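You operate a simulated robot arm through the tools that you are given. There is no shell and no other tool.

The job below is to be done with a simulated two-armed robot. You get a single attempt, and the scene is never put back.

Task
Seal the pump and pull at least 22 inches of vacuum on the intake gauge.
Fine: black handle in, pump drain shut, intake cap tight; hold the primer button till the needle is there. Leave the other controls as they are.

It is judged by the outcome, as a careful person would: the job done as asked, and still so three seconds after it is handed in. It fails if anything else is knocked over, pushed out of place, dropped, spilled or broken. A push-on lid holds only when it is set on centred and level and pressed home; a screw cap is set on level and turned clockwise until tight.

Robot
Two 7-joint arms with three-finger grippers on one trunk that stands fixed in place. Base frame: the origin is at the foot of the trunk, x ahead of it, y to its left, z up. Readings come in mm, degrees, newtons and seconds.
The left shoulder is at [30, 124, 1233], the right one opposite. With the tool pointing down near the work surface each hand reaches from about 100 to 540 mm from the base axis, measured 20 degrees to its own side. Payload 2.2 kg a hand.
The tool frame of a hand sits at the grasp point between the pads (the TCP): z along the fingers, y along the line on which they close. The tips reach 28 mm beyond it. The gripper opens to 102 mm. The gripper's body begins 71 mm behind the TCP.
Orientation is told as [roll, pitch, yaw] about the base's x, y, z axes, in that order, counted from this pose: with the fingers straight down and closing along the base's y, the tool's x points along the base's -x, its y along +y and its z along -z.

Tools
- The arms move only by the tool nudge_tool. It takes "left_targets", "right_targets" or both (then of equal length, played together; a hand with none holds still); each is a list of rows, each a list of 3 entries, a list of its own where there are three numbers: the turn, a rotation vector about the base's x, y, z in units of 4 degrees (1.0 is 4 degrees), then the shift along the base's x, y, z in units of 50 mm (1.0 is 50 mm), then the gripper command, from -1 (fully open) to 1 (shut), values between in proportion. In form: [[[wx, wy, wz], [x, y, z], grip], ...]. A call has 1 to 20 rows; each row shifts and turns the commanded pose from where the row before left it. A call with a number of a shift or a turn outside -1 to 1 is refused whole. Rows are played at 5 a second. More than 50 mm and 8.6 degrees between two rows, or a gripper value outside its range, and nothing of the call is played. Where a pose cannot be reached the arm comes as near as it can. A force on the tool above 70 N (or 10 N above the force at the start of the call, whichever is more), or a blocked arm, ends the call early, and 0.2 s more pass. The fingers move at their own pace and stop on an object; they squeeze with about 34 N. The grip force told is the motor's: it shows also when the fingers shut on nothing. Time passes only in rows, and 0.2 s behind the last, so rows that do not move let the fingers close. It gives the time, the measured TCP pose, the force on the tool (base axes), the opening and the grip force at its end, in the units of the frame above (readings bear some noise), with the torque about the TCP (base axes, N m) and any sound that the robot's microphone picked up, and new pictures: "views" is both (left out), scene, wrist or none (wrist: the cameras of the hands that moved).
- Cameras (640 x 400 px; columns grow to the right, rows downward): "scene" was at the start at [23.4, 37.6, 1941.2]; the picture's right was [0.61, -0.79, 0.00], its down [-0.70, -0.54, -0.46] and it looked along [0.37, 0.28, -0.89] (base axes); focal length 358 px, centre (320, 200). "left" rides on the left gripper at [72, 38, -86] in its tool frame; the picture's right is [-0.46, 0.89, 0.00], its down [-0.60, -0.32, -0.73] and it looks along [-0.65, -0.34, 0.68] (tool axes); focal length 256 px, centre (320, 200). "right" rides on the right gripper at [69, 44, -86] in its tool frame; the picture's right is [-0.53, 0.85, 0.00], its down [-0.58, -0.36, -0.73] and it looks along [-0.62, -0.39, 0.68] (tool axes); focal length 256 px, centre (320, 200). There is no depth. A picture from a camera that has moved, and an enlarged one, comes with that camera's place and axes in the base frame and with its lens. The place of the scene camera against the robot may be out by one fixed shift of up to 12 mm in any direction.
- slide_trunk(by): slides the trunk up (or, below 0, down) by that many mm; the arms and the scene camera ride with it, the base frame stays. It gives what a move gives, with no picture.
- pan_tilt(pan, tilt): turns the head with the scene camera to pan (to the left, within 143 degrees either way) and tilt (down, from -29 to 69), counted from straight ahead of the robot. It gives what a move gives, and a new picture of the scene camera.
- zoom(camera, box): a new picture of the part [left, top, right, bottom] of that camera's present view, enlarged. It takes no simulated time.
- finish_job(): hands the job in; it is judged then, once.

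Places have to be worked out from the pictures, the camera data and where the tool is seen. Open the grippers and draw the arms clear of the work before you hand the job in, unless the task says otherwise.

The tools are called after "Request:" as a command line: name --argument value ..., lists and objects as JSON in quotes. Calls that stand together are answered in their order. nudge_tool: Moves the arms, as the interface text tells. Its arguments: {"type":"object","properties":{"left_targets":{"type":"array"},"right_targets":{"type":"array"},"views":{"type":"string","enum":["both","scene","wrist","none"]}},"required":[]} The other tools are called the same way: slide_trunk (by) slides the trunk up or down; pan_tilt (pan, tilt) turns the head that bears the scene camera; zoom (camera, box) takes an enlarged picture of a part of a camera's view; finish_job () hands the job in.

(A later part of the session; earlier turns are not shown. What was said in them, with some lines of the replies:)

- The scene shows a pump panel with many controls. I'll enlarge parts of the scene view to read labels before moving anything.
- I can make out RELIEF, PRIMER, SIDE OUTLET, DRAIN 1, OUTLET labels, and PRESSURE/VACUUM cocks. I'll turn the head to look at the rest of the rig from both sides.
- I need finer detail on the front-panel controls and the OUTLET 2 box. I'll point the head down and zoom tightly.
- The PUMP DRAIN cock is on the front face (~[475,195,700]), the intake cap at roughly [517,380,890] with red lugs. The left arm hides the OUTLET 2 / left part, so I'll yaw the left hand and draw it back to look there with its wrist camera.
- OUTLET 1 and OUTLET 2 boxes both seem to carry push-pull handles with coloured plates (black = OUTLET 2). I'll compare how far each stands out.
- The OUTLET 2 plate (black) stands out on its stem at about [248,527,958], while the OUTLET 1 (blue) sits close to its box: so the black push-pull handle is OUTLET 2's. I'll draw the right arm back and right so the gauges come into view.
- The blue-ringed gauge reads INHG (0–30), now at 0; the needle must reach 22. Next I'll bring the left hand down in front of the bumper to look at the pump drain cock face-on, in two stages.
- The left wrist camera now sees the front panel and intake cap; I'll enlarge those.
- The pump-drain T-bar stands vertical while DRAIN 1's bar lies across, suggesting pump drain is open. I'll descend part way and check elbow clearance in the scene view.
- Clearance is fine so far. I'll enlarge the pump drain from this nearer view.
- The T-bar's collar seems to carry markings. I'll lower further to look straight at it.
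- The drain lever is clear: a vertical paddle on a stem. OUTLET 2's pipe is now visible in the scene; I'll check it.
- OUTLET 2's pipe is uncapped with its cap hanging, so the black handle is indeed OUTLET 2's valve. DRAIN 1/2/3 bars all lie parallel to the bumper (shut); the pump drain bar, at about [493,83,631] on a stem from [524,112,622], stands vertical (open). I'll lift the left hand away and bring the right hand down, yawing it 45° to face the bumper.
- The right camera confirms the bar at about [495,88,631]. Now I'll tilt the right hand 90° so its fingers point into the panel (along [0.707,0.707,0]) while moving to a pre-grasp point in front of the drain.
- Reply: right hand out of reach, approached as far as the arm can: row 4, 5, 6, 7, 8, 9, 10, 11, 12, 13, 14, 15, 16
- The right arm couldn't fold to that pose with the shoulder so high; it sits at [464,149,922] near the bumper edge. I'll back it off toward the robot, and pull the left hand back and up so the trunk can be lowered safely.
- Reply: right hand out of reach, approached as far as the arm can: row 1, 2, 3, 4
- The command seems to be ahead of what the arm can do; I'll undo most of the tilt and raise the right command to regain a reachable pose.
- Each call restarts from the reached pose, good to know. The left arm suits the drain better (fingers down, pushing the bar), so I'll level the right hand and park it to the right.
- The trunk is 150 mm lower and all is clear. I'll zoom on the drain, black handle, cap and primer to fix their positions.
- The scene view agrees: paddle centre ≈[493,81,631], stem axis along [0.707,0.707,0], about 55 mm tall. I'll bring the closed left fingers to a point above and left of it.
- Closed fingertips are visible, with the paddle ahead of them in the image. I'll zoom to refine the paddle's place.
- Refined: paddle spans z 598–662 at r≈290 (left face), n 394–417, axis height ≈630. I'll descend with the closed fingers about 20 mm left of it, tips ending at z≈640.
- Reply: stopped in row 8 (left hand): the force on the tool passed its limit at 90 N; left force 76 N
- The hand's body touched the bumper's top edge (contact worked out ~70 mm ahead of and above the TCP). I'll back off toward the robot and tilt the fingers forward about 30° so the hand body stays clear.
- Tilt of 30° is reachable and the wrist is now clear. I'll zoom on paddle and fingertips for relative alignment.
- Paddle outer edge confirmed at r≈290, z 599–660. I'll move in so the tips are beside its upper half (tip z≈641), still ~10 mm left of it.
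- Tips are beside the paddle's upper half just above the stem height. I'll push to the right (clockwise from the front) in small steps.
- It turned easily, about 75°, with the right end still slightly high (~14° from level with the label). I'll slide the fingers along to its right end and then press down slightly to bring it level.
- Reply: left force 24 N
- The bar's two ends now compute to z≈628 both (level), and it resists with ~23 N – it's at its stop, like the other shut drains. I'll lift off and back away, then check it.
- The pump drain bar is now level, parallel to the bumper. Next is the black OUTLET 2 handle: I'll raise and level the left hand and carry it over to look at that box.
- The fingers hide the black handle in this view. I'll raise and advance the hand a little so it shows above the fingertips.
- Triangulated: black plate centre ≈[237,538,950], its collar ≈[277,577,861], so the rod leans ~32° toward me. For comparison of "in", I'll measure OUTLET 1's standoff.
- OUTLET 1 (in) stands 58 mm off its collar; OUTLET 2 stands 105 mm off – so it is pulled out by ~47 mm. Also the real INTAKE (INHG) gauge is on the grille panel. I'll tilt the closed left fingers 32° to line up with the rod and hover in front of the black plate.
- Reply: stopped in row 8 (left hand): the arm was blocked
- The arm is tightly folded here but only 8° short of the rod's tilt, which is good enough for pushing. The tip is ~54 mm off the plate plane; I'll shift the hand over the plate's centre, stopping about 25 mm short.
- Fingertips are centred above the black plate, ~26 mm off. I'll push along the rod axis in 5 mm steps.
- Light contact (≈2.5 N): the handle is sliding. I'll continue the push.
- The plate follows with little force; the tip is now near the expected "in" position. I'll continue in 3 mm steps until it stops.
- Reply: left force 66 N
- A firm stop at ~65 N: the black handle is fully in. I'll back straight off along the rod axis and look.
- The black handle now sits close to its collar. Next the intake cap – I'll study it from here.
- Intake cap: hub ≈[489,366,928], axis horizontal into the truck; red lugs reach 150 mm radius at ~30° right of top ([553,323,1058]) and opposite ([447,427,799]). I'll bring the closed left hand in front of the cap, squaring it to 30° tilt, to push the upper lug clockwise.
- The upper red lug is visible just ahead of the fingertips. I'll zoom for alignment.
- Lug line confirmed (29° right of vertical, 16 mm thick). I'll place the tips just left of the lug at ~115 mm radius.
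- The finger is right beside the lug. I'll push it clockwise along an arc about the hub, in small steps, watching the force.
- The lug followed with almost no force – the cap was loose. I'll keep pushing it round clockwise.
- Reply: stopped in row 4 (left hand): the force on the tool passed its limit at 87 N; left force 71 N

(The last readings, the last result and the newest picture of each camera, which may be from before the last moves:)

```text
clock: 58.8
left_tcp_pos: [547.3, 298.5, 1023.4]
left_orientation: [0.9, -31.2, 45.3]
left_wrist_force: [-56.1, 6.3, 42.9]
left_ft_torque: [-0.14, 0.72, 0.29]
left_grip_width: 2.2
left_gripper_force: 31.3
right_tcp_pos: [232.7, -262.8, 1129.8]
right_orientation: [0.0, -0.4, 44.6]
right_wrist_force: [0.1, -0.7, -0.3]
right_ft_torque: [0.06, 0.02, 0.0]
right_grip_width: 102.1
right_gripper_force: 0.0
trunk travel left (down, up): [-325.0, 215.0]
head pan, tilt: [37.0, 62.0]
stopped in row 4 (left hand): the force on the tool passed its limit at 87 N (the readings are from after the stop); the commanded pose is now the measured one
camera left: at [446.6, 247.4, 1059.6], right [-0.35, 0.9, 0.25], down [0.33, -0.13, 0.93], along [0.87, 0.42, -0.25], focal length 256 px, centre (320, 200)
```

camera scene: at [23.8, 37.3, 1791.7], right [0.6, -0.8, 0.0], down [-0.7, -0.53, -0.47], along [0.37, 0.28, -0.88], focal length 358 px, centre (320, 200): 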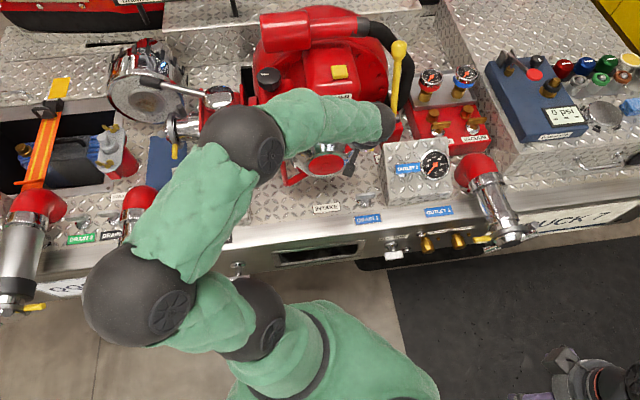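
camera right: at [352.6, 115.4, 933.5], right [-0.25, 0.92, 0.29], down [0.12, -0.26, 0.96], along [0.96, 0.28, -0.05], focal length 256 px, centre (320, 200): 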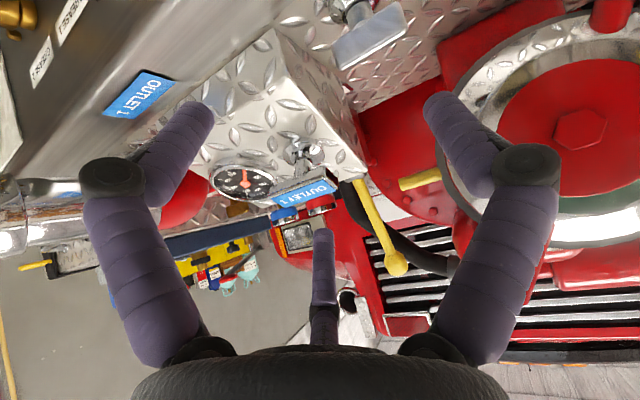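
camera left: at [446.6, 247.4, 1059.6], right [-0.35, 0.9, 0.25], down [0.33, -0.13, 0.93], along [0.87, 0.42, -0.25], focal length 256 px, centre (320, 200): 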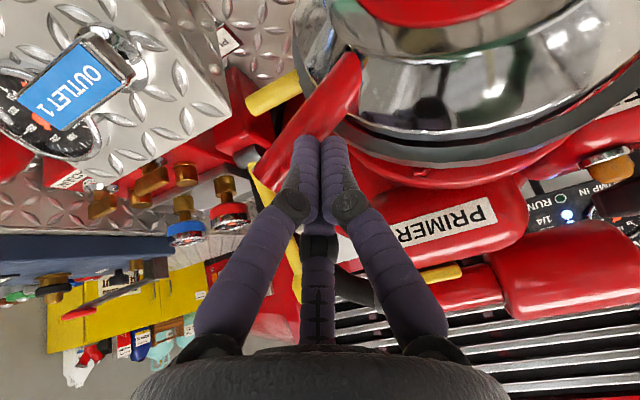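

Resistance jumped to 87 N (~8 N·m at the lug). I'll zoom in to see whether that is the cap tightening or the lug meeting something.

Request:
zoom --camera "left" --box '[220, 0, 440, 170]'

Request:
zoom --camera "scene" --box '[260, 110, 400, 198]'

```text
2.35 times, centred on (330, 85) of left
camera zoom: at [446.6, 247.4, 1059.6], right [-0.35, 0.9, 0.25], down [0.33, -0.13, 0.93], along [0.87, 0.42, -0.25], focal length 602 px, centre (296, 471)
```

zoom: 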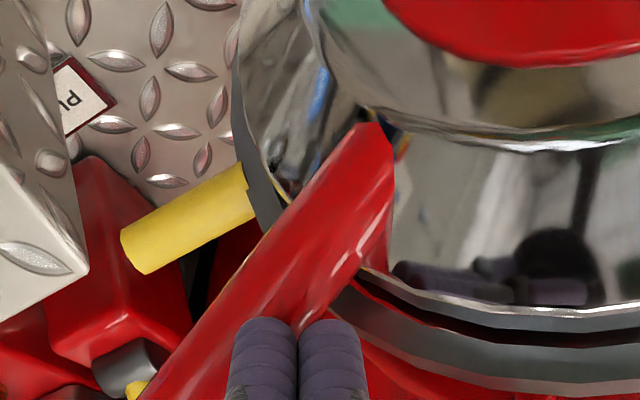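

```text
4.55 times, centred on (330, 154) of scene
camera zoom: at [10.6, 33.5, 1792.3], right [0.6, -0.8, 0.0], down [-0.7, -0.53, -0.48], along [0.38, 0.29, -0.88], focal length 1627 px, centre (274, 409)
```

zoom: 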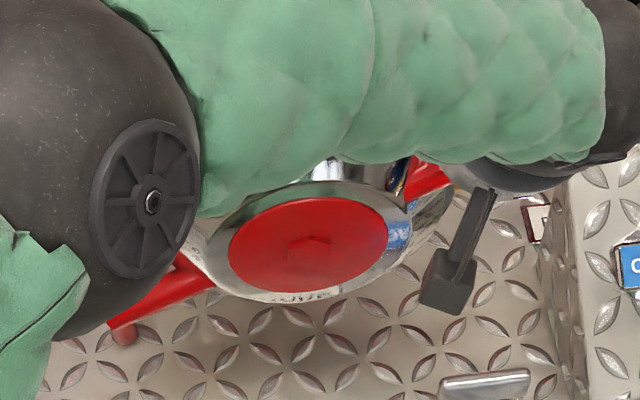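

The lug turned from 29° to ~65° and then stiffened; the yellow bar is not in the way. I'll ease off and step back to check the opposite lug's clearance from the hanging red handle.

Request:
nudge_tool --left_targets '[[[0, 0, 0], [-0.08, 0.08, 0.16], 1], [[0, 0, 0], [-0.2, 0, 0.3], 1], [[0, 0, 0], [-0.5, -0.3, 0.4], 1], [[0, 0, 0], [-0.6, -0.3, 0.4], 1], [[0, 0, 0], [-0.6, -0.3, 0.3], 1], [[0, 0, 0], [-0.6, -0.2, 0], 1], [[0, 0, 0], [-0.6, -0.2, 0], 1]]' --views "both"

Request:
zoom --camera "scene" --box '[260, 110, 400, 198]'

Request:
zoom --camera "left" --box '[220, 0, 540, 200]'

```text
clock: 60.4
left_tcp_pos: [397.2, 235.3, 1095.5]
left_orientation: [0.5, -31.0, 45.0]
left_wrist_force: [-0.6, 0.0, -0.7]
left_ft_torque: [-0.02, -0.02, -0.04]
left_grip_width: 2.0
left_gripper_force: 31.1
right_tcp_pos: [240.0, -259.5, 1129.6]
right_orientation: [0.2, -0.1, 44.7]
right_wrist_force: [-0.2, 0.3, 1.1]
right_ft_torque: [0.0, -0.07, -0.02]
right_grip_width: 102.0
right_gripper_force: 0.1
trunk travel left (down, up): [-325.0, 215.0]
head pan, tilt: [37.0, 62.0]
camera scene: at [22.3, 37.2, 1791.7], right [0.6, -0.8, 0.0], down [-0.7, -0.53, -0.47], along [0.38, 0.28, -0.88], focal length 358 px, centre (320, 200)
camera left: at [295.6, 185.7, 1131.6], right [-0.35, 0.91, 0.25], down [0.33, -0.13, 0.94], along [0.88, 0.41, -0.26], focal length 256 px, centre (320, 200)
```

scene: 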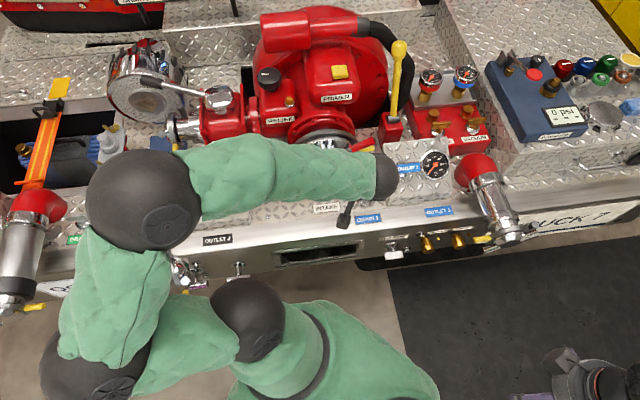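
left: 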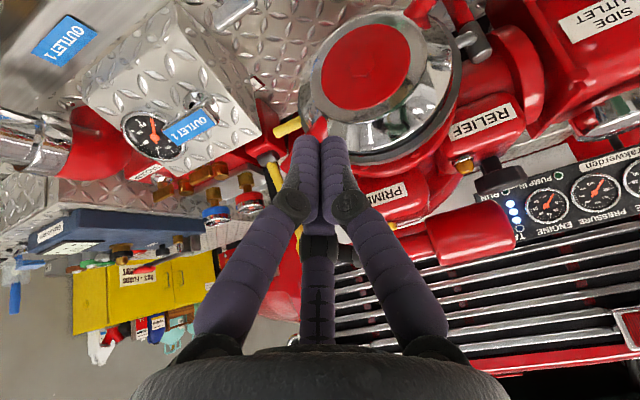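

```text
4.55 times, centred on (330, 154) of scene
camera zoom: at [22.3, 37.2, 1791.7], right [0.6, -0.8, 0.0], down [-0.7, -0.53, -0.47], along [0.38, 0.28, -0.88], focal length 1627 px, centre (274, 409)
```

zoom: 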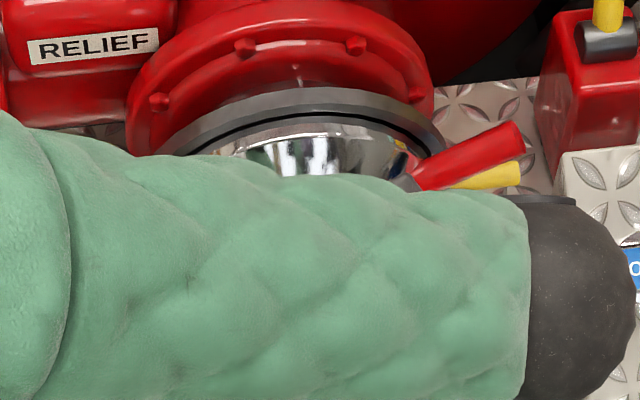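

```text
2.00 times, centred on (380, 100) of left
camera zoom: at [295.6, 185.7, 1131.6], right [-0.35, 0.91, 0.25], down [0.33, -0.13, 0.94], along [0.88, 0.41, -0.26], focal length 512 px, centre (200, 400)
```

zoom: 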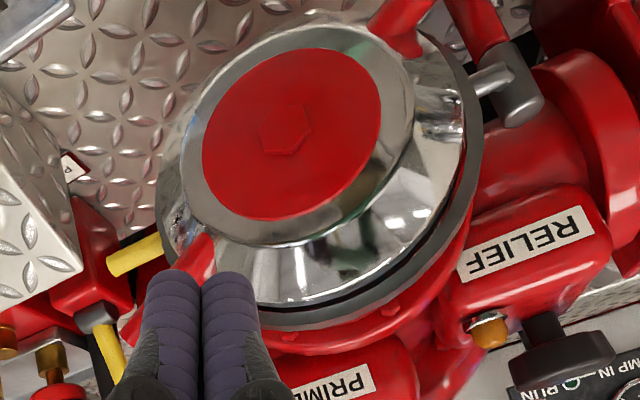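

The opposite lug and hanging red handle overlap in this view. I'll swing the hand left to view the cap's left side.

Request:
nudge_tool --left_targets '[[[0, 0, 0], [-0.455, 0.4, 0], 1], [[0, 0, 0], [-0.455, 0.54, 0], 1], [[0, 0, 0], [-0.455, 0.54, 0], 1], [[0, 0, 0], [-0.455, 0.54, 0], 1], [[0, 0, 0], [-0.455, 0.54, 0], 1], [[0, 0, 0], [-0.455, 0.54, 0], 1], [[0, 0, 0], [-0.455, 0.54, 0], 1], [[0, 0, 0], [-0.455, 0.54, 0], 1]]' --views "both"

Request:
zoom --camera "left" --box '[80, 60, 300, 240]'

Request:
zoom --camera "scene" --box '[260, 110, 400, 198]'

```text
clock: 62.2
left_tcp_pos: [215.3, 446.8, 1094.8]
left_orientation: [0.5, -30.8, 44.9]
left_wrist_force: [-0.1, 0.1, 0.6]
left_ft_torque: [0.0, 0.02, -0.02]
left_grip_width: 2.3
left_gripper_force: 31.9
right_tcp_pos: [242.1, -258.2, 1128.1]
right_orientation: [0.2, 0.0, 44.6]
right_wrist_force: [0.8, 0.6, -0.4]
right_ft_torque: [-0.02, 0.02, -0.02]
right_grip_width: 102.0
right_gripper_force: 0.1
trunk travel left (down, up): [-325.0, 215.0]
head pan, tilt: [37.0, 62.0]
camera scene: at [24.4, 38.4, 1791.6], right [0.6, -0.8, 0.0], down [-0.71, -0.53, -0.47], along [0.37, 0.28, -0.88], focal length 358 px, centre (320, 200)
camera left: at [113.3, 397.4, 1131.1], right [-0.35, 0.91, 0.25], down [0.33, -0.13, 0.93], along [0.88, 0.41, -0.26], focal length 256 px, centre (320, 200)
```

scene: 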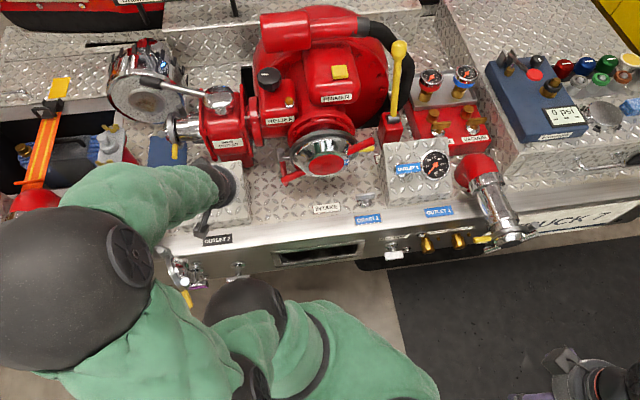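
left: 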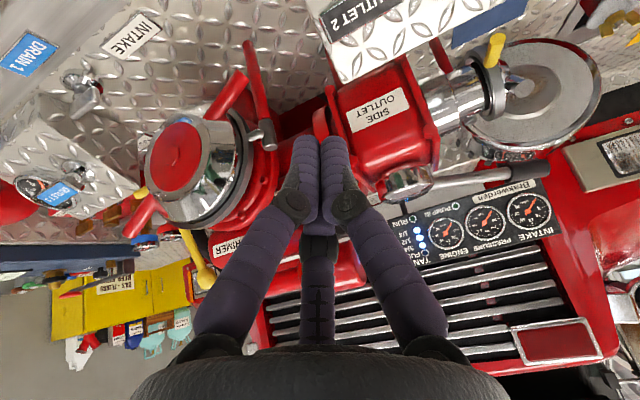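

```text
2.22 times, centred on (190, 150) of left
camera zoom: at [113.3, 397.4, 1131.1], right [-0.35, 0.91, 0.25], down [0.33, -0.13, 0.93], along [0.88, 0.41, -0.26], focal length 569 px, centre (609, 311)
```

zoom: 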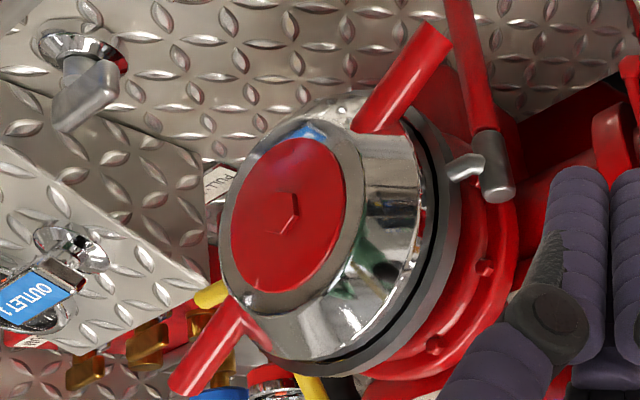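

```text
4.55 times, centred on (330, 154) of scene
camera zoom: at [24.4, 38.4, 1791.6], right [0.6, -0.8, 0.0], down [-0.71, -0.53, -0.47], along [0.37, 0.28, -0.88], focal length 1627 px, centre (274, 409)
```

zoom: 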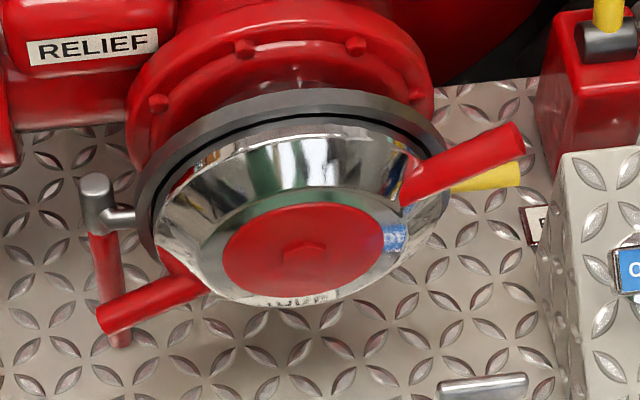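

The opposite lug clears the hanging handle by ~25 mm, so the stop at ~62° is the cap coming tight. Now the primer button: I'll zoom on it to fix its place.

Request:
zoom --camera "scene" --box '[300, 50, 400, 112]'

Request:
zoom --camera "left" --box '[400, 180, 560, 280]'

Request:
zoom --camera "scene" --box '[120, 30, 320, 155]'

```text
6.40 times, centred on (350, 81) of scene
camera zoom: at [24.4, 38.4, 1791.6], right [0.6, -0.8, 0.0], down [-0.71, -0.53, -0.47], along [0.37, 0.28, -0.88], focal length 2291 px, centre (128, 962)
```

zoom: 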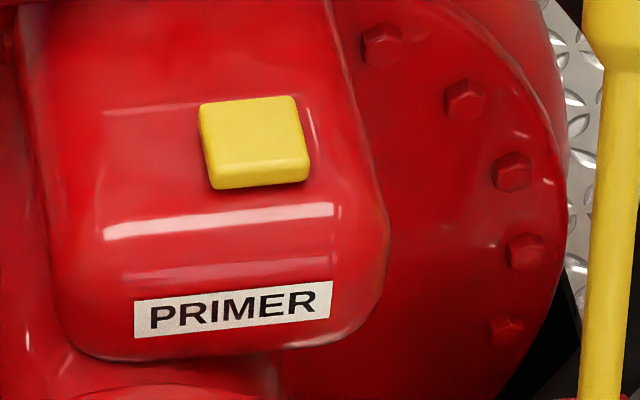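

```text
4.00 times, centred on (480, 230) of left
camera zoom: at [113.3, 397.4, 1131.1], right [-0.35, 0.91, 0.25], down [0.33, -0.13, 0.93], along [0.88, 0.41, -0.26], focal length 1024 px, centre (-320, 80)
```

zoom: 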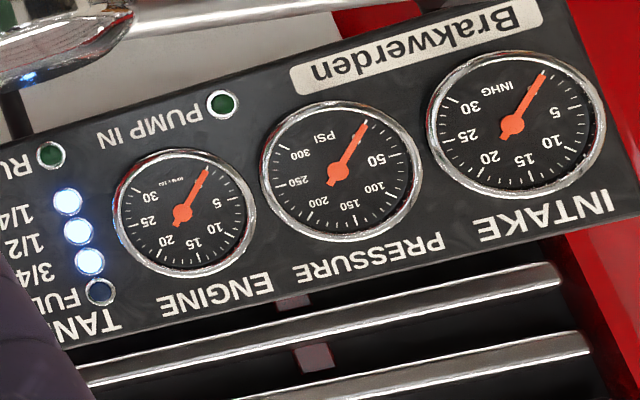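

```text
3.20 times, centred on (220, 92) of scene
camera zoom: at [24.4, 38.4, 1791.6], right [0.6, -0.8, 0.0], down [-0.71, -0.53, -0.47], along [0.37, 0.28, -0.88], focal length 1145 px, centre (640, 544)
```

zoom: 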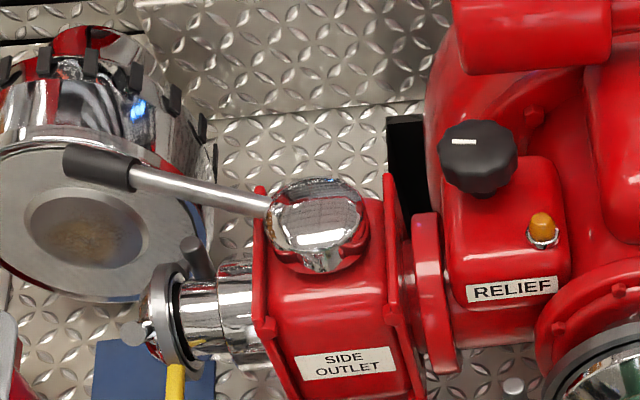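

I read the INTAKE gauge at 0; primer button ≈[668,455,1085], facing nearly straight up. I'll carry the closed left hand up and forward to above the primer in stages.

Request:
nudge_tool --left_targets '[[[0, 0, 0], [0.45, -0.3, 0.3], 1], [[0, 0, 0], [0.5625, -0.3675, 0.2], 1], [[0, 0, 0], [0.5625, -0.3675, 0.2], 1], [[0, 0, 0], [0.5625, -0.3675, 0.2], 1], [[0, 0, 0], [0.5625, -0.3675, 0.2], 1], [[0, 0, 0], [0.5625, -0.3675, 0.2], 1], [[0, 0, 0], [0.5625, -0.3675, 0.2], 1], [[0, 0, 0], [0.5625, -0.3675, 0.2], 1], [[0, 0, 0], [0.533, 0.4, 0.033], 1], [[0, 0, 0], [0.533, 0.4, 0.033], 1], [[0, 0, 0], [0.533, 0.4, 0.033], 1], [[0, 0, 0], [0.533, 0.4, 0.033], 1]]' --views "both"

```text
clock: 64.8
left_tcp_pos: [541.8, 382.0, 1185.9]
left_orientation: [0.6, -30.8, 44.9]
left_wrist_force: [0.3, -0.6, -0.2]
left_ft_torque: [0.03, -0.04, -0.03]
left_grip_width: 1.8
left_gripper_force: 31.7
right_tcp_pos: [243.1, -259.5, 1128.7]
right_orientation: [0.3, 0.0, 44.7]
right_wrist_force: [-0.2, -0.1, -0.3]
right_ft_torque: [0.04, 0.01, -0.02]
right_grip_width: 102.0
right_gripper_force: 0.0
trunk travel left (down, up): [-325.0, 215.0]
head pan, tilt: [37.0, 62.0]
camera scene: at [25.4, 37.9, 1791.6], right [0.6, -0.8, 0.0], down [-0.71, -0.53, -0.47], along [0.37, 0.28, -0.88], focal length 358 px, centre (320, 200)
camera left: at [439.4, 332.8, 1221.9], right [-0.35, 0.91, 0.25], down [0.33, -0.13, 0.93], along [0.88, 0.41, -0.26], focal length 256 px, centre (320, 200)
```

scene: 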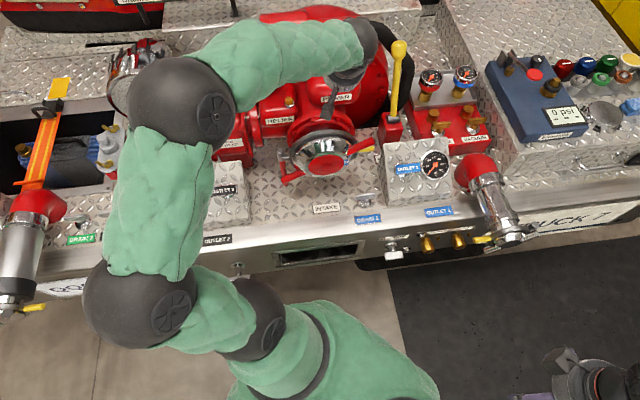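
left: 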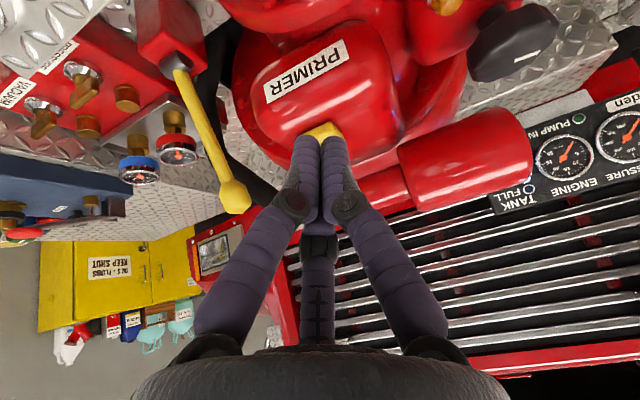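

The yellow primer button shows just beyond the fingertips. I'll zoom to refine.

Request:
zoom --camera "left" --box '[240, 60, 400, 160]'

```text
4.00 times, centred on (320, 110) of left
camera zoom: at [439.4, 332.8, 1221.9], right [-0.35, 0.91, 0.25], down [0.33, -0.13, 0.93], along [0.88, 0.41, -0.26], focal length 1024 px, centre (320, 560)
```

zoom: 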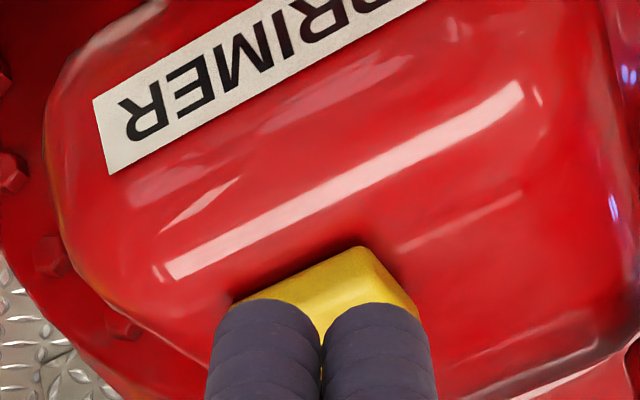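

Button centre refined to ≈[668,458,1085]. I'll move forward at height, then lower to ~20 mm above it.

Request:
nudge_tool --left_targets '[[[0, 0, 0], [0.383, 0.218, 0], 1], [[0, 0, 0], [0.383, 0.218, 0], 1], [[0, 0, 0], [0.383, 0.218, 0], 1], [[0, 0, 0], [0.383, 0.218, 0], 1], [[0, 0, 0], [0.383, 0.218, 0], 1], [[0, 0, 0], [0.383, 0.218, 0], 1], [[0, 0, 0], [0, 0, -0.34], 1], [[0, 0, 0], [0, 0, -0.34], 1], [[0, 0, 0], [0, 0, -0.34], 1]]' --views "both"

Request:
zoom --camera "left" --box '[240, 80, 400, 180]'

```text
clock: 66.8
left_tcp_pos: [656.9, 446.5, 1135.5]
left_orientation: [0.5, -30.7, 44.9]
left_wrist_force: [0.1, -0.2, 0.8]
left_ft_torque: [0.0, 0.04, 0.0]
left_grip_width: 2.0
left_gripper_force: 31.4
right_tcp_pos: [239.9, -259.4, 1128.3]
right_orientation: [0.3, -0.1, 44.7]
right_wrist_force: [0.4, 0.2, 0.2]
right_ft_torque: [-0.02, 0.01, 0.01]
right_grip_width: 101.9
right_gripper_force: 0.2
trunk travel left (down, up): [-325.0, 215.0]
head pan, tilt: [37.0, 62.0]
camera scene: at [24.2, 37.5, 1791.7], right [0.6, -0.8, 0.0], down [-0.7, -0.53, -0.47], along [0.37, 0.28, -0.88], focal length 358 px, centre (320, 200)
camera left: at [554.5, 398.3, 1172.1], right [-0.35, 0.91, 0.24], down [0.33, -0.13, 0.94], along [0.88, 0.41, -0.26], focal length 256 px, centre (320, 200)
```

scene: 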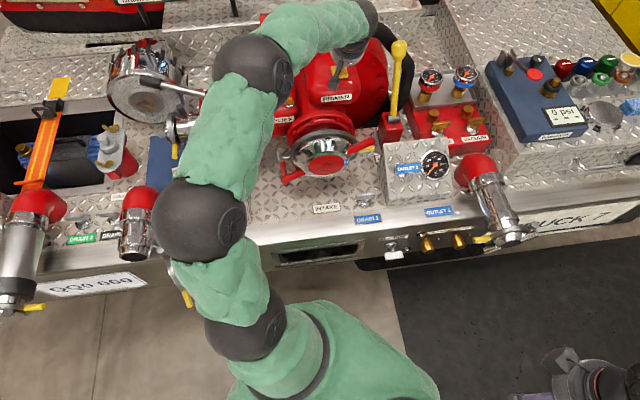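
left: 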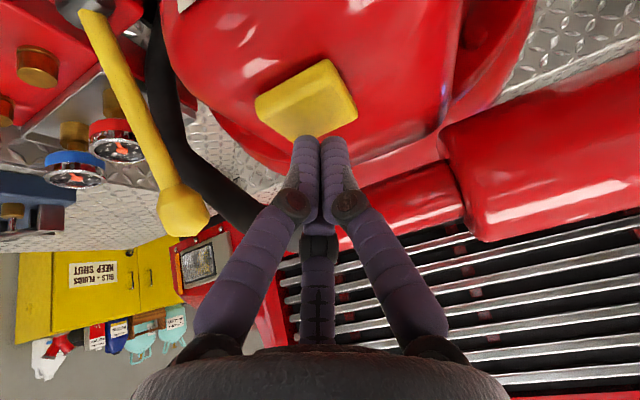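

```text
4.00 times, centred on (320, 130) of left
camera zoom: at [554.5, 398.3, 1172.1], right [-0.35, 0.91, 0.24], down [0.33, -0.13, 0.94], along [0.88, 0.41, -0.26], focal length 1024 px, centre (320, 480)
```

zoom: 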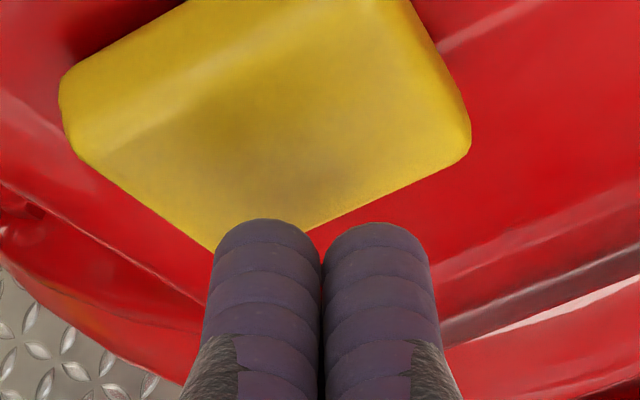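

Tip is centred about 23 mm above the button. I'll lower in 4 mm steps.

Request:
nudge_tool --left_targets '[[[0, 0, 0], [0.01, 0.02, -0.08], 1], [[0, 0, 0], [0.01, 0.02, -0.08], 1], [[0, 0, 0], [0, 0.01, -0.08], 1], [[0, 0, 0], [0, 0, -0.08], 1], [[0, 0, 0], [0, 0, -0.08], 1]]' --views "wrist"

```text
clock: 68.0
left_tcp_pos: [657.2, 449.6, 1119.9]
left_orientation: [0.3, -31.2, 45.1]
left_wrist_force: [-1.8, -2.1, 14.6]
left_ft_torque: [-0.11, 0.0, -0.05]
left_grip_width: 2.1
left_gripper_force: 31.3
right_tcp_pos: [240.1, -260.3, 1128.8]
right_orientation: [0.3, -0.1, 44.6]
right_wrist_force: [0.2, -0.8, -0.3]
right_ft_torque: [0.02, -0.02, 0.0]
right_grip_width: 102.1
right_gripper_force: 0.1
trunk travel left (down, up): [-325.0, 215.0]
head pan, tilt: [37.0, 62.0]
heard: click
camera left: at [555.4, 400.4, 1156.0], right [-0.35, 0.9, 0.25], down [0.33, -0.13, 0.94], along [0.88, 0.41, -0.25], focal length 256 px, centre (320, 200)
```

left: 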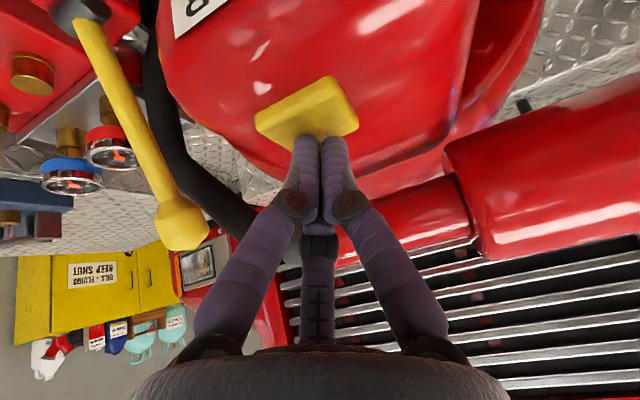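

A click – the primer button is pressed with ~15 N. I'll press a touch more and hold, and look at the gauges.

Request:
nudge_tool --left_targets '[[[0, 0, 0], [0, 0, -0.04], 1], [[0, 0, 0], [0, 0, 0], 1], [[0, 0, 0], [0, 0, 0], 1], [[0, 0, 0], [0, 0, 0], 1], [[0, 0, 0], [0, 0, 0], 1], [[0, 0, 0], [0, 0, 0], 1]]' --views "both"

Request:
zoom --camera "scene" --box '[400, 50, 500, 112]'

Request:
zoom --camera "left" --box '[20, 120, 180, 220]'

```text
clock: 69.4
left_tcp_pos: [658.1, 448.5, 1117.2]
left_orientation: [0.4, -31.1, 45.1]
left_wrist_force: [5.7, 1.3, 26.9]
left_ft_torque: [-0.03, -0.26, -0.05]
left_grip_width: 2.1
left_gripper_force: 31.2
right_tcp_pos: [240.1, -260.2, 1129.5]
right_orientation: [0.3, -0.1, 44.7]
right_wrist_force: [0.5, -0.8, 0.0]
right_ft_torque: [-0.01, 0.02, -0.02]
right_grip_width: 102.0
right_gripper_force: 0.1
trunk travel left (down, up): [-325.0, 215.0]
head pan, tilt: [37.0, 62.0]
camera scene: at [22.0, 35.4, 1791.8], right [0.6, -0.8, 0.0], down [-0.7, -0.53, -0.47], along [0.38, 0.28, -0.88], focal length 358 px, centre (320, 200)
camera left: at [555.3, 400.3, 1153.8], right [-0.35, 0.9, 0.25], down [0.33, -0.13, 0.94], along [0.88, 0.41, -0.25], focal length 256 px, centre (320, 200)
```

scene: 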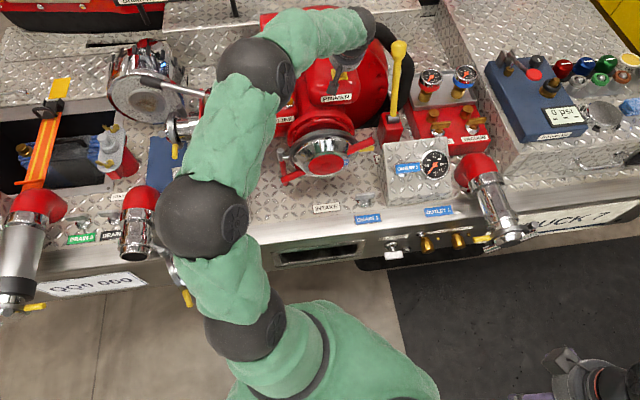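
left: 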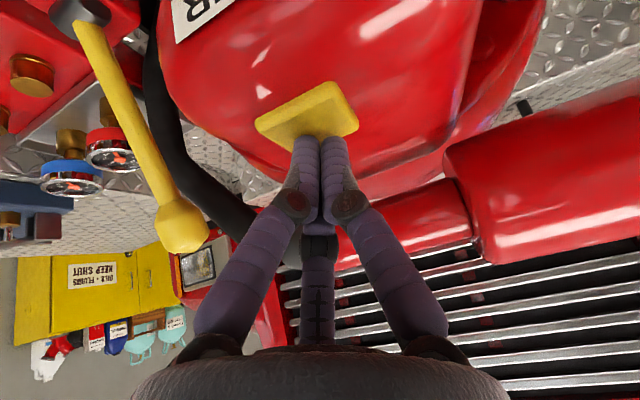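

```text
6.40 times, centred on (450, 81) of scene
camera zoom: at [22.0, 35.4, 1791.8], right [0.6, -0.8, 0.0], down [-0.7, -0.53, -0.47], along [0.38, 0.28, -0.88], focal length 2291 px, centre (-512, 962)
```

zoom: 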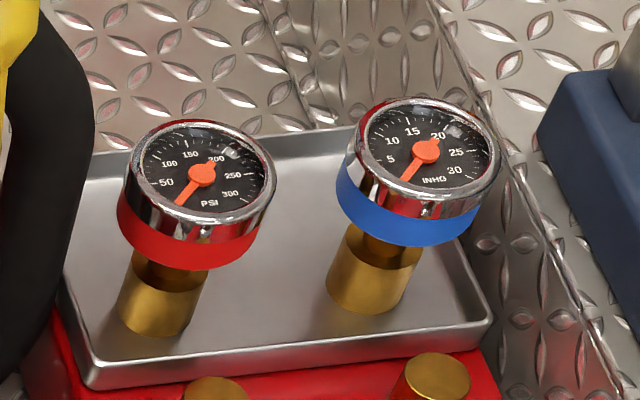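

```text
4.00 times, centred on (100, 170) of left
camera zoom: at [555.3, 400.3, 1153.8], right [-0.35, 0.9, 0.25], down [0.33, -0.13, 0.94], along [0.88, 0.41, -0.25], focal length 1024 px, centre (1200, 320)
```

zoom: 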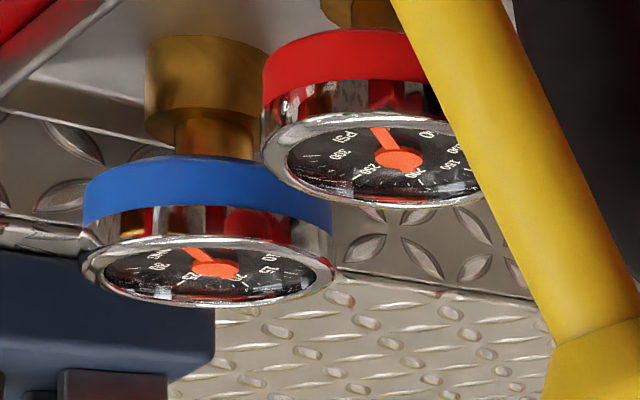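

The test gauge stays at 0 (separate); I need the grille's INTAKE gauge, at about [430,990,1120]. I'll turn the head toward it while holding the button.

Request:
pan_tilt --pan 66 --tilt 36

Request:
zoom --camera "scene" --box '[240, 130, 400, 230]'

```text
clock: 70.4
left_tcp_pos: [657.4, 450.2, 1117.1]
left_orientation: [0.4, -31.2, 45.3]
left_wrist_force: [4.7, -0.1, 26.6]
left_ft_torque: [-0.05, -0.26, 0.02]
left_grip_width: 1.9
left_gripper_force: 31.8
right_tcp_pos: [239.3, -260.8, 1128.1]
right_orientation: [0.2, -0.2, 44.6]
right_wrist_force: [0.0, 0.4, 0.2]
right_ft_torque: [0.01, -0.01, -0.01]
right_grip_width: 101.6
right_gripper_force: 0.1
trunk travel left (down, up): [-325.0, 215.0]
head pan, tilt: [66.0, 36.0]
camera scene: at [6.1, 76.4, 1826.8], right [0.91, -0.41, 0.0], down [-0.24, -0.54, -0.81], along [0.33, 0.74, -0.59], focal length 358 px, centre (320, 200)
```

scene: 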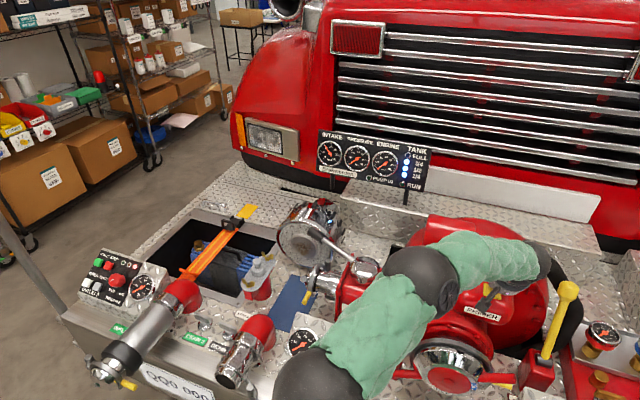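

```text
4.00 times, centred on (320, 180) of scene
camera zoom: at [6.1, 76.4, 1826.8], right [0.91, -0.41, 0.0], down [-0.24, -0.54, -0.81], along [0.33, 0.74, -0.59], focal length 1432 px, centre (320, 280)
```

zoom: 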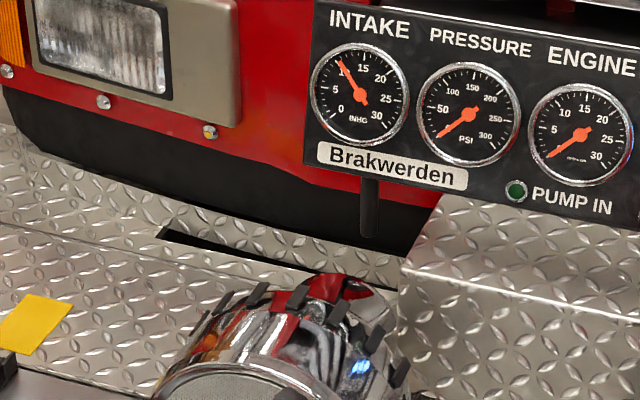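

The INTAKE needle has climbed to ~10 inHg. I'll keep holding the button.

Request:
nudge_tool --left_targets '[[[0, 0, 0], [0, 0, 0], 1], [[0, 0, 0], [0, 0, 0], 1], [[0, 0, 0], [0, 0, 0], 1], [[0, 0, 0], [0, 0, 0], 1], [[0, 0, 0], [0, 0, 0], 1], [[0, 0, 0], [0, 0, 0], 1], [[0, 0, 0], [0, 0, 0], 1], [[0, 0, 0], [0, 0, 0], 1], [[0, 0, 0], [0, 0, 0], 1], [[0, 0, 0], [0, 0, 0], 1]]' --views "none"

Request:
zoom --camera "scene" --box '[300, 125, 380, 175]'

```text
clock: 72.6
left_tcp_pos: [657.5, 449.6, 1117.6]
left_orientation: [0.5, -31.2, 45.3]
left_wrist_force: [4.0, 0.0, 26.5]
left_ft_torque: [-0.05, -0.18, 0.02]
left_grip_width: 2.2
left_gripper_force: 31.5
right_tcp_pos: [239.3, -260.7, 1127.9]
right_orientation: [0.2, -0.2, 44.6]
right_wrist_force: [0.5, -1.1, 0.1]
right_ft_torque: [0.03, -0.01, -0.02]
right_grip_width: 101.8
right_gripper_force: 0.1
trunk travel left (down, up): [-325.0, 215.0]
head pan, tilt: [66.0, 36.0]
```

```text
8.00 times, centred on (340, 150) of scene
camera zoom: at [5.8, 76.4, 1826.9], right [0.91, -0.41, 0.0], down [-0.24, -0.54, -0.81], along [0.33, 0.74, -0.59], focal length 2864 px, centre (160, 600)
```

zoom: 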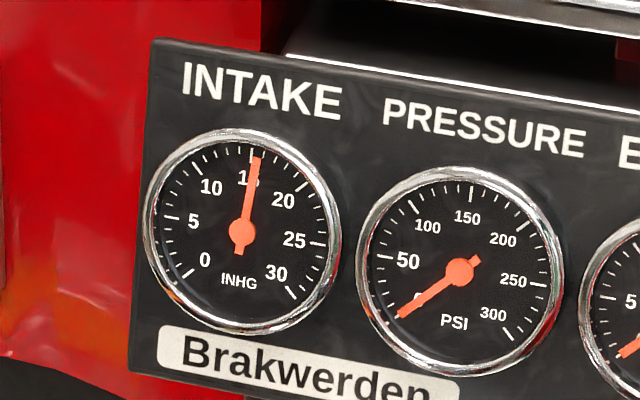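

Now ~16 inHg and rising. Holding on.

Request:
nudge_tool --left_targets '[[[0, 0, 0], [0, 0, 0], 1], [[0, 0, 0], [0, 0, 0], 1], [[0, 0, 0], [0, 0, 0], 1], [[0, 0, 0], [0, 0, 0], 1], [[0, 0, 0], [0, 0, 0], 1], [[0, 0, 0], [0, 0, 0], 1], [[0, 0, 0], [0, 0, 0], 1], [[0, 0, 0], [0, 0, 0], 1], [[0, 0, 0], [0, 0, 0], 1], [[0, 0, 0], [0, 0, 0], 1], [[0, 0, 0], [0, 0, 0], 1], [[0, 0, 0], [0, 0, 0], 1], [[0, 0, 0], [0, 0, 0], 1], [[0, 0, 0], [0, 0, 0], 1]]' --views "none"

Request:
zoom --camera "scene" --box '[300, 125, 380, 175]'

```text
clock: 75.6
left_tcp_pos: [657.5, 449.0, 1117.8]
left_orientation: [0.4, -31.1, 45.2]
left_wrist_force: [1.9, 0.5, 27.2]
left_ft_torque: [-0.05, -0.21, 0.04]
left_grip_width: 2.2
left_gripper_force: 31.8
right_tcp_pos: [239.6, -261.8, 1128.8]
right_orientation: [0.1, -0.2, 44.6]
right_wrist_force: [-0.4, 0.1, 0.3]
right_ft_torque: [-0.01, 0.02, 0.01]
right_grip_width: 102.2
right_gripper_force: 0.1
trunk travel left (down, up): [-325.0, 215.0]
head pan, tilt: [66.0, 36.0]
```

```text
8.00 times, centred on (340, 150) of scene
camera zoom: at [5.5, 76.5, 1826.9], right [0.91, -0.41, 0.0], down [-0.24, -0.54, -0.81], along [0.33, 0.74, -0.59], focal length 2864 px, centre (160, 600)
```

zoom: 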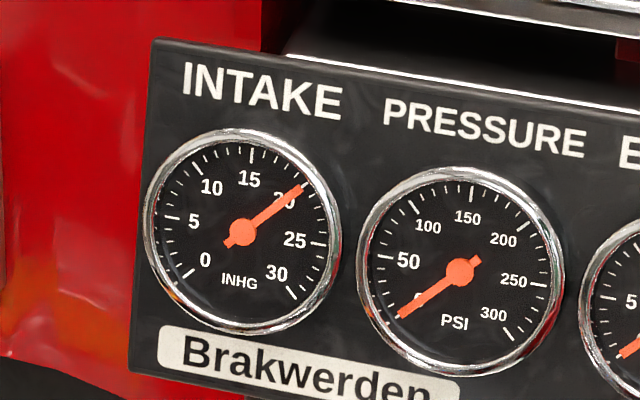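

~20 inHg, rising more slowly. I'll hold on for several more seconds to pass 22 with margin.

Request:
nudge_tool --left_targets '[[[0, 0, 0], [0, 0, 0], 1], [[0, 0, 0], [0, 0, 0], 1], [[0, 0, 0], [0, 0, 0], 1], [[0, 0, 0], [0, 0, 0], 1], [[0, 0, 0], [0, 0, 0], 1], [[0, 0, 0], [0, 0, 0], 1], [[0, 0, 0], [0, 0, 0], 1], [[0, 0, 0], [0, 0, 0], 1], [[0, 0, 0], [0, 0, 0], 1], [[0, 0, 0], [0, 0, 0], 1], [[0, 0, 0], [0, 0, 0], 1], [[0, 0, 0], [0, 0, 0], 1], [[0, 0, 0], [0, 0, 0], 1], [[0, 0, 0], [0, 0, 0], 1], [[0, 0, 0], [0, 0, 0], 1], [[0, 0, 0], [0, 0, 0], 1], [[0, 0, 0], [0, 0, 0], 1], [[0, 0, 0], [0, 0, 0], 1], [[0, 0, 0], [0, 0, 0], 1], [[0, 0, 0], [0, 0, 0], 1]]' --views "none"

Request:
zoom --camera "scene" --box '[300, 125, 380, 175]'

```text
clock: 79.8
left_tcp_pos: [656.0, 450.0, 1118.4]
left_orientation: [0.3, -31.1, 45.1]
left_wrist_force: [1.0, 1.1, 27.0]
left_ft_torque: [-0.02, -0.14, 0.02]
left_grip_width: 1.8
left_gripper_force: 31.5
right_tcp_pos: [238.3, -261.2, 1127.7]
right_orientation: [0.1, -0.2, 44.6]
right_wrist_force: [-0.5, -0.4, -0.1]
right_ft_torque: [0.02, 0.01, -0.01]
right_grip_width: 102.4
right_gripper_force: 0.1
trunk travel left (down, up): [-325.0, 215.0]
head pan, tilt: [66.0, 36.0]
```

```text
8.00 times, centred on (340, 150) of scene
camera zoom: at [5.3, 76.5, 1826.9], right [0.91, -0.41, 0.0], down [-0.24, -0.54, -0.81], along [0.33, 0.74, -0.59], focal length 2864 px, centre (160, 600)
```

zoom: 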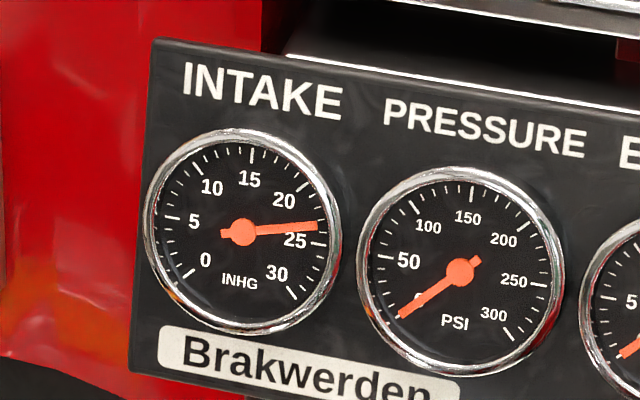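

~23.7 inHg – past 22. I'll hold a few seconds more for margin before letting go.

Request:
nudge_tool --left_targets '[[[0, 0, 0], [0, 0, 0], 1], [[0, 0, 0], [0, 0, 0], 1], [[0, 0, 0], [0, 0, 0], 1], [[0, 0, 0], [0, 0, 0], 1], [[0, 0, 0], [0, 0, 0], 1], [[0, 0, 0], [0, 0, 0], 1], [[0, 0, 0], [0, 0, 0], 1], [[0, 0, 0], [0, 0, 0], 1], [[0, 0, 0], [0, 0, 0], 1], [[0, 0, 0], [0, 0, 0], 1], [[0, 0, 0], [0, 0, 0], 1], [[0, 0, 0], [0, 0, 0], 1], [[0, 0, 0], [0, 0, 0], 1], [[0, 0, 0], [0, 0, 0], 1], [[0, 0, 0], [0, 0, 0], 1], [[0, 0, 0], [0, 0, 0], 1], [[0, 0, 0], [0, 0, 0], 1], [[0, 0, 0], [0, 0, 0], 1], [[0, 0, 0], [0, 0, 0], 1], [[0, 0, 0], [0, 0, 0], 1]]' --views "none"

Request:
zoom --camera "scene" --box '[300, 125, 380, 175]'

```text
clock: 84.0
left_tcp_pos: [655.8, 448.4, 1117.1]
left_orientation: [0.4, -31.1, 45.1]
left_wrist_force: [0.5, 0.6, 28.1]
left_ft_torque: [-0.06, -0.1, 0.03]
left_grip_width: 2.0
left_gripper_force: 31.1
right_tcp_pos: [239.1, -259.9, 1129.3]
right_orientation: [0.3, -0.2, 44.6]
right_wrist_force: [0.1, -0.9, -0.3]
right_ft_torque: [-0.01, -0.02, 0.01]
right_grip_width: 101.9
right_gripper_force: 0.1
trunk travel left (down, up): [-325.0, 215.0]
head pan, tilt: [66.0, 36.0]
```

```text
8.00 times, centred on (340, 150) of scene
camera zoom: at [5.1, 76.5, 1826.9], right [0.91, -0.41, 0.0], down [-0.24, -0.54, -0.81], along [0.33, 0.74, -0.59], focal length 2864 px, centre (160, 600)
```

zoom: 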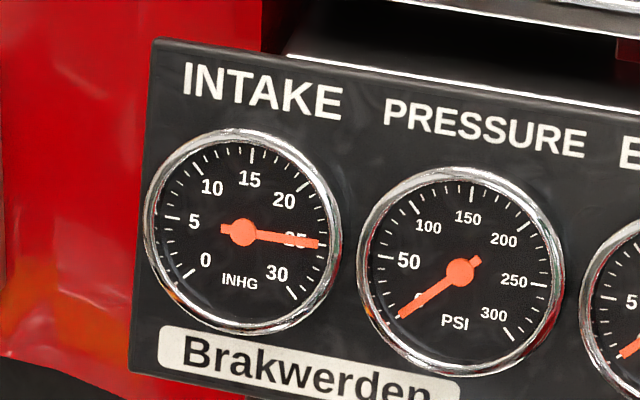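

25 inHg. I'll lift off the button straight up, then back away, and watch whether the vacuum holds.

Request:
nudge_tool --left_targets '[[[0, 0, 0], [0, 0, 0.2], 1], [[0, 0, 0], [0, 0, 0.4], 1], [[0, 0, 0], [-0.1, -0.1, 0.5], 1], [[0, 0, 0], [-0.4, -0.3, 0.3], 1], [[0, 0, 0], [-0.5, -0.35, 0], 1], [[0, 0, 0], [-0.5, -0.35, 0], 1], [[0, 0, 0], [-0.5, -0.35, 0], 1], [[0, 0, 0], [-0.5, -0.35, 0], 1], [[0, 0, 0], [-0.5, -0.35, 0], 1], [[0, 0, 0], [-0.5, -0.35, 0], 1]]' --views "scene"

Request:
zoom --camera "scene" --box '[300, 125, 380, 175]'

```text
clock: 86.2
left_tcp_pos: [481.1, 322.2, 1184.1]
left_orientation: [0.6, -31.0, 45.0]
left_wrist_force: [-0.3, -1.0, 0.8]
left_ft_torque: [0.01, -0.03, 0.02]
left_grip_width: 2.0
left_gripper_force: 31.2
right_tcp_pos: [241.4, -259.0, 1128.1]
right_orientation: [0.2, -0.1, 44.7]
right_wrist_force: [-0.5, 0.0, 0.2]
right_ft_torque: [0.03, -0.04, 0.02]
right_grip_width: 102.0
right_gripper_force: 0.0
trunk travel left (down, up): [-325.0, 215.0]
head pan, tilt: [66.0, 36.0]
camera scene: at [6.9, 78.1, 1826.7], right [0.91, -0.41, 0.0], down [-0.24, -0.54, -0.81], along [0.33, 0.74, -0.59], focal length 358 px, centre (320, 200)
```

scene: 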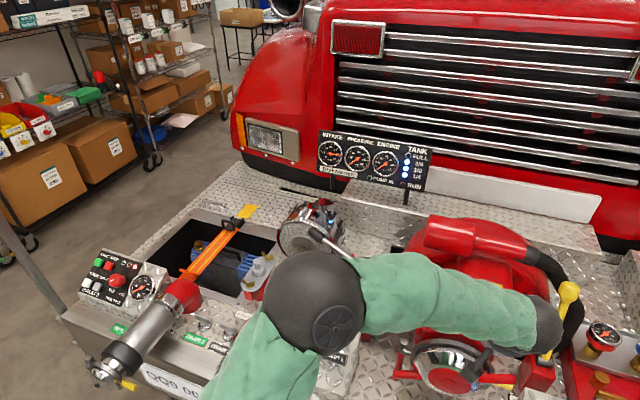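

```text
8.00 times, centred on (340, 150) of scene
camera zoom: at [6.9, 78.1, 1826.7], right [0.91, -0.41, 0.0], down [-0.24, -0.54, -0.81], along [0.33, 0.74, -0.59], focal length 2864 px, centre (160, 600)
```

zoom: 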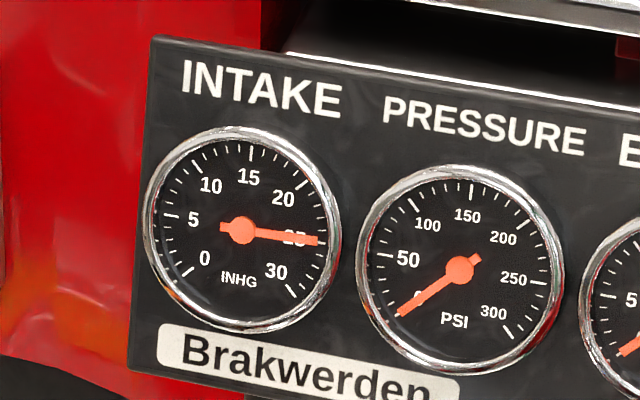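

The needle holds at 25 with the button released. Now I'll level the left hand, draw it back toward the robot clear of the pump, and open the gripper.

Request:
nudge_tool --left_targets '[[[-0.68, 0.68, 0], [-0.5, -0.2, 0.1], 1], [[-0.68, 0.68, 0], [-0.55, -0.18, 0.1], 1], [[-0.68, 0.68, 0], [-0.55, -0.18, 0], 1], [[-0.68, 0.68, 0], [-0.55, -0.18, 0], 1], [[-0.68, 0.68, 0], [-0.55, -0.18, 0], 1], [[-0.68, 0.68, 0], [-0.55, -0.18, 0], 0.5], [[-0.68, 0.68, 0], [-0.55, -0.18, 0], 0], [[-0.68, 0.68, 0], [-0.55, -0.18, 0], -1], [[0, 0, 0], [0, 0, 0], -1], [[0, 0, 0], [0, 0, 0], -1], [[0, 0, 0], [0, 0, 0], -1]]' --views "both"

Request:
zoom --camera "scene" --box '[300, 125, 380, 175]'

Request:
zoom --camera "scene" --box '[320, 200, 640, 400]'

```text
clock: 88.6
left_tcp_pos: [265.5, 250.8, 1195.3]
left_orientation: [0.5, 0.0, 45.0]
left_wrist_force: [0.0, 0.9, 0.0]
left_ft_torque: [-0.03, 0.03, -0.02]
left_grip_width: 102.1
left_gripper_force: 0.0
right_tcp_pos: [242.1, -258.5, 1128.1]
right_orientation: [0.3, -0.1, 44.5]
right_wrist_force: [0.8, -0.1, 0.7]
right_ft_torque: [0.02, -0.02, -0.05]
right_grip_width: 102.2
right_gripper_force: 0.0
trunk travel left (down, up): [-325.0, 215.0]
head pan, tilt: [66.0, 36.0]
camera scene: at [8.4, 78.6, 1826.7], right [0.91, -0.41, 0.0], down [-0.24, -0.54, -0.81], along [0.33, 0.74, -0.59], focal length 358 px, centre (320, 200)
camera left: at [187.4, 227.0, 1281.6], right [-0.3, 0.95, 0.01], down [0.66, 0.2, 0.73], along [0.69, 0.22, -0.68], focal length 256 px, centre (320, 200)
```

scene: 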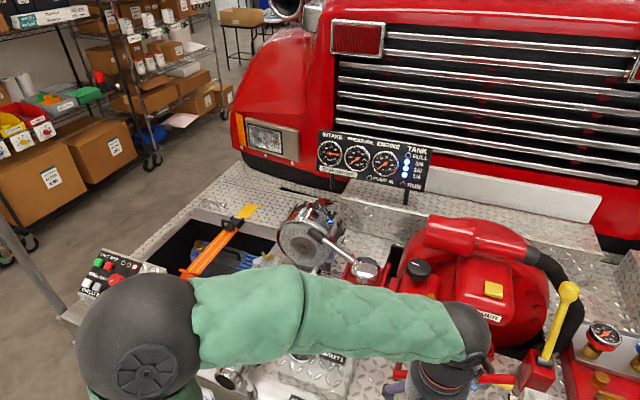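
left: 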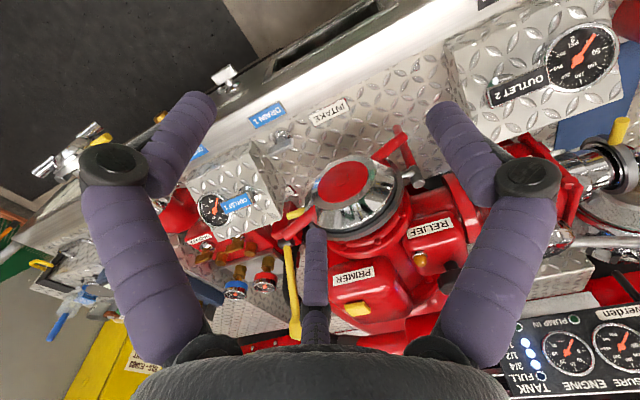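

```text
8.00 times, centred on (340, 150) of scene
camera zoom: at [8.4, 78.6, 1826.7], right [0.91, -0.41, 0.0], down [-0.24, -0.54, -0.81], along [0.33, 0.74, -0.59], focal length 2864 px, centre (160, 600)
```

zoom: 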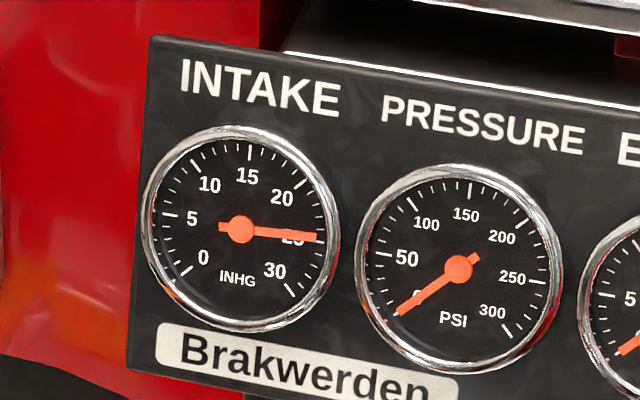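

```text
2.00 times, centred on (480, 300) of scene
camera zoom: at [8.4, 78.6, 1826.7], right [0.91, -0.41, 0.0], down [-0.24, -0.54, -0.81], along [0.33, 0.74, -0.59], focal length 716 px, centre (0, 0)
```

zoom: 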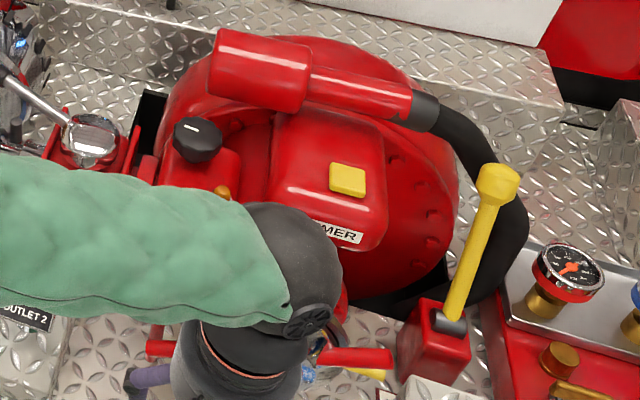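

The intake gauge still reads ~25 inHg, the button is released, the handle, drain and cap are as set, and both hands are open and clear. Handing in.

Request:
finish_job

```text
The job is handed in.
```

The pump is sealed. The intake gauge climbed to about 25 inches of vacuum, and it still read about 25 roughly 4 seconds after I let go of the primer button, just before I handed the job in.

- **Black handle:** I took this to be the OUTLET 2 handle with the black plate, since it was pulled out and that pipe's cap was hanging off. It is now pushed in to its stop. The SIDE OUTLET lever also has a black grip; I left that alone.
- **Pump drain:** turned a quarter turn to level, matching the other drains.
- **Intake cap:** it was loose. I turned it clockwise about a third of a right angle until it stopped hard.
- **Primer:** held for about 16 seconds.

The left hand hit the bumper's top edge once, at about 90 N, while I was reaching for the drain. Nothing appeared to move. The small test gauge on the VACUUM port stayed at 0 throughout, so I went by the INTAKE gauge on the grille. I left all other controls as they were. Both grippers are open and the arms are clear.
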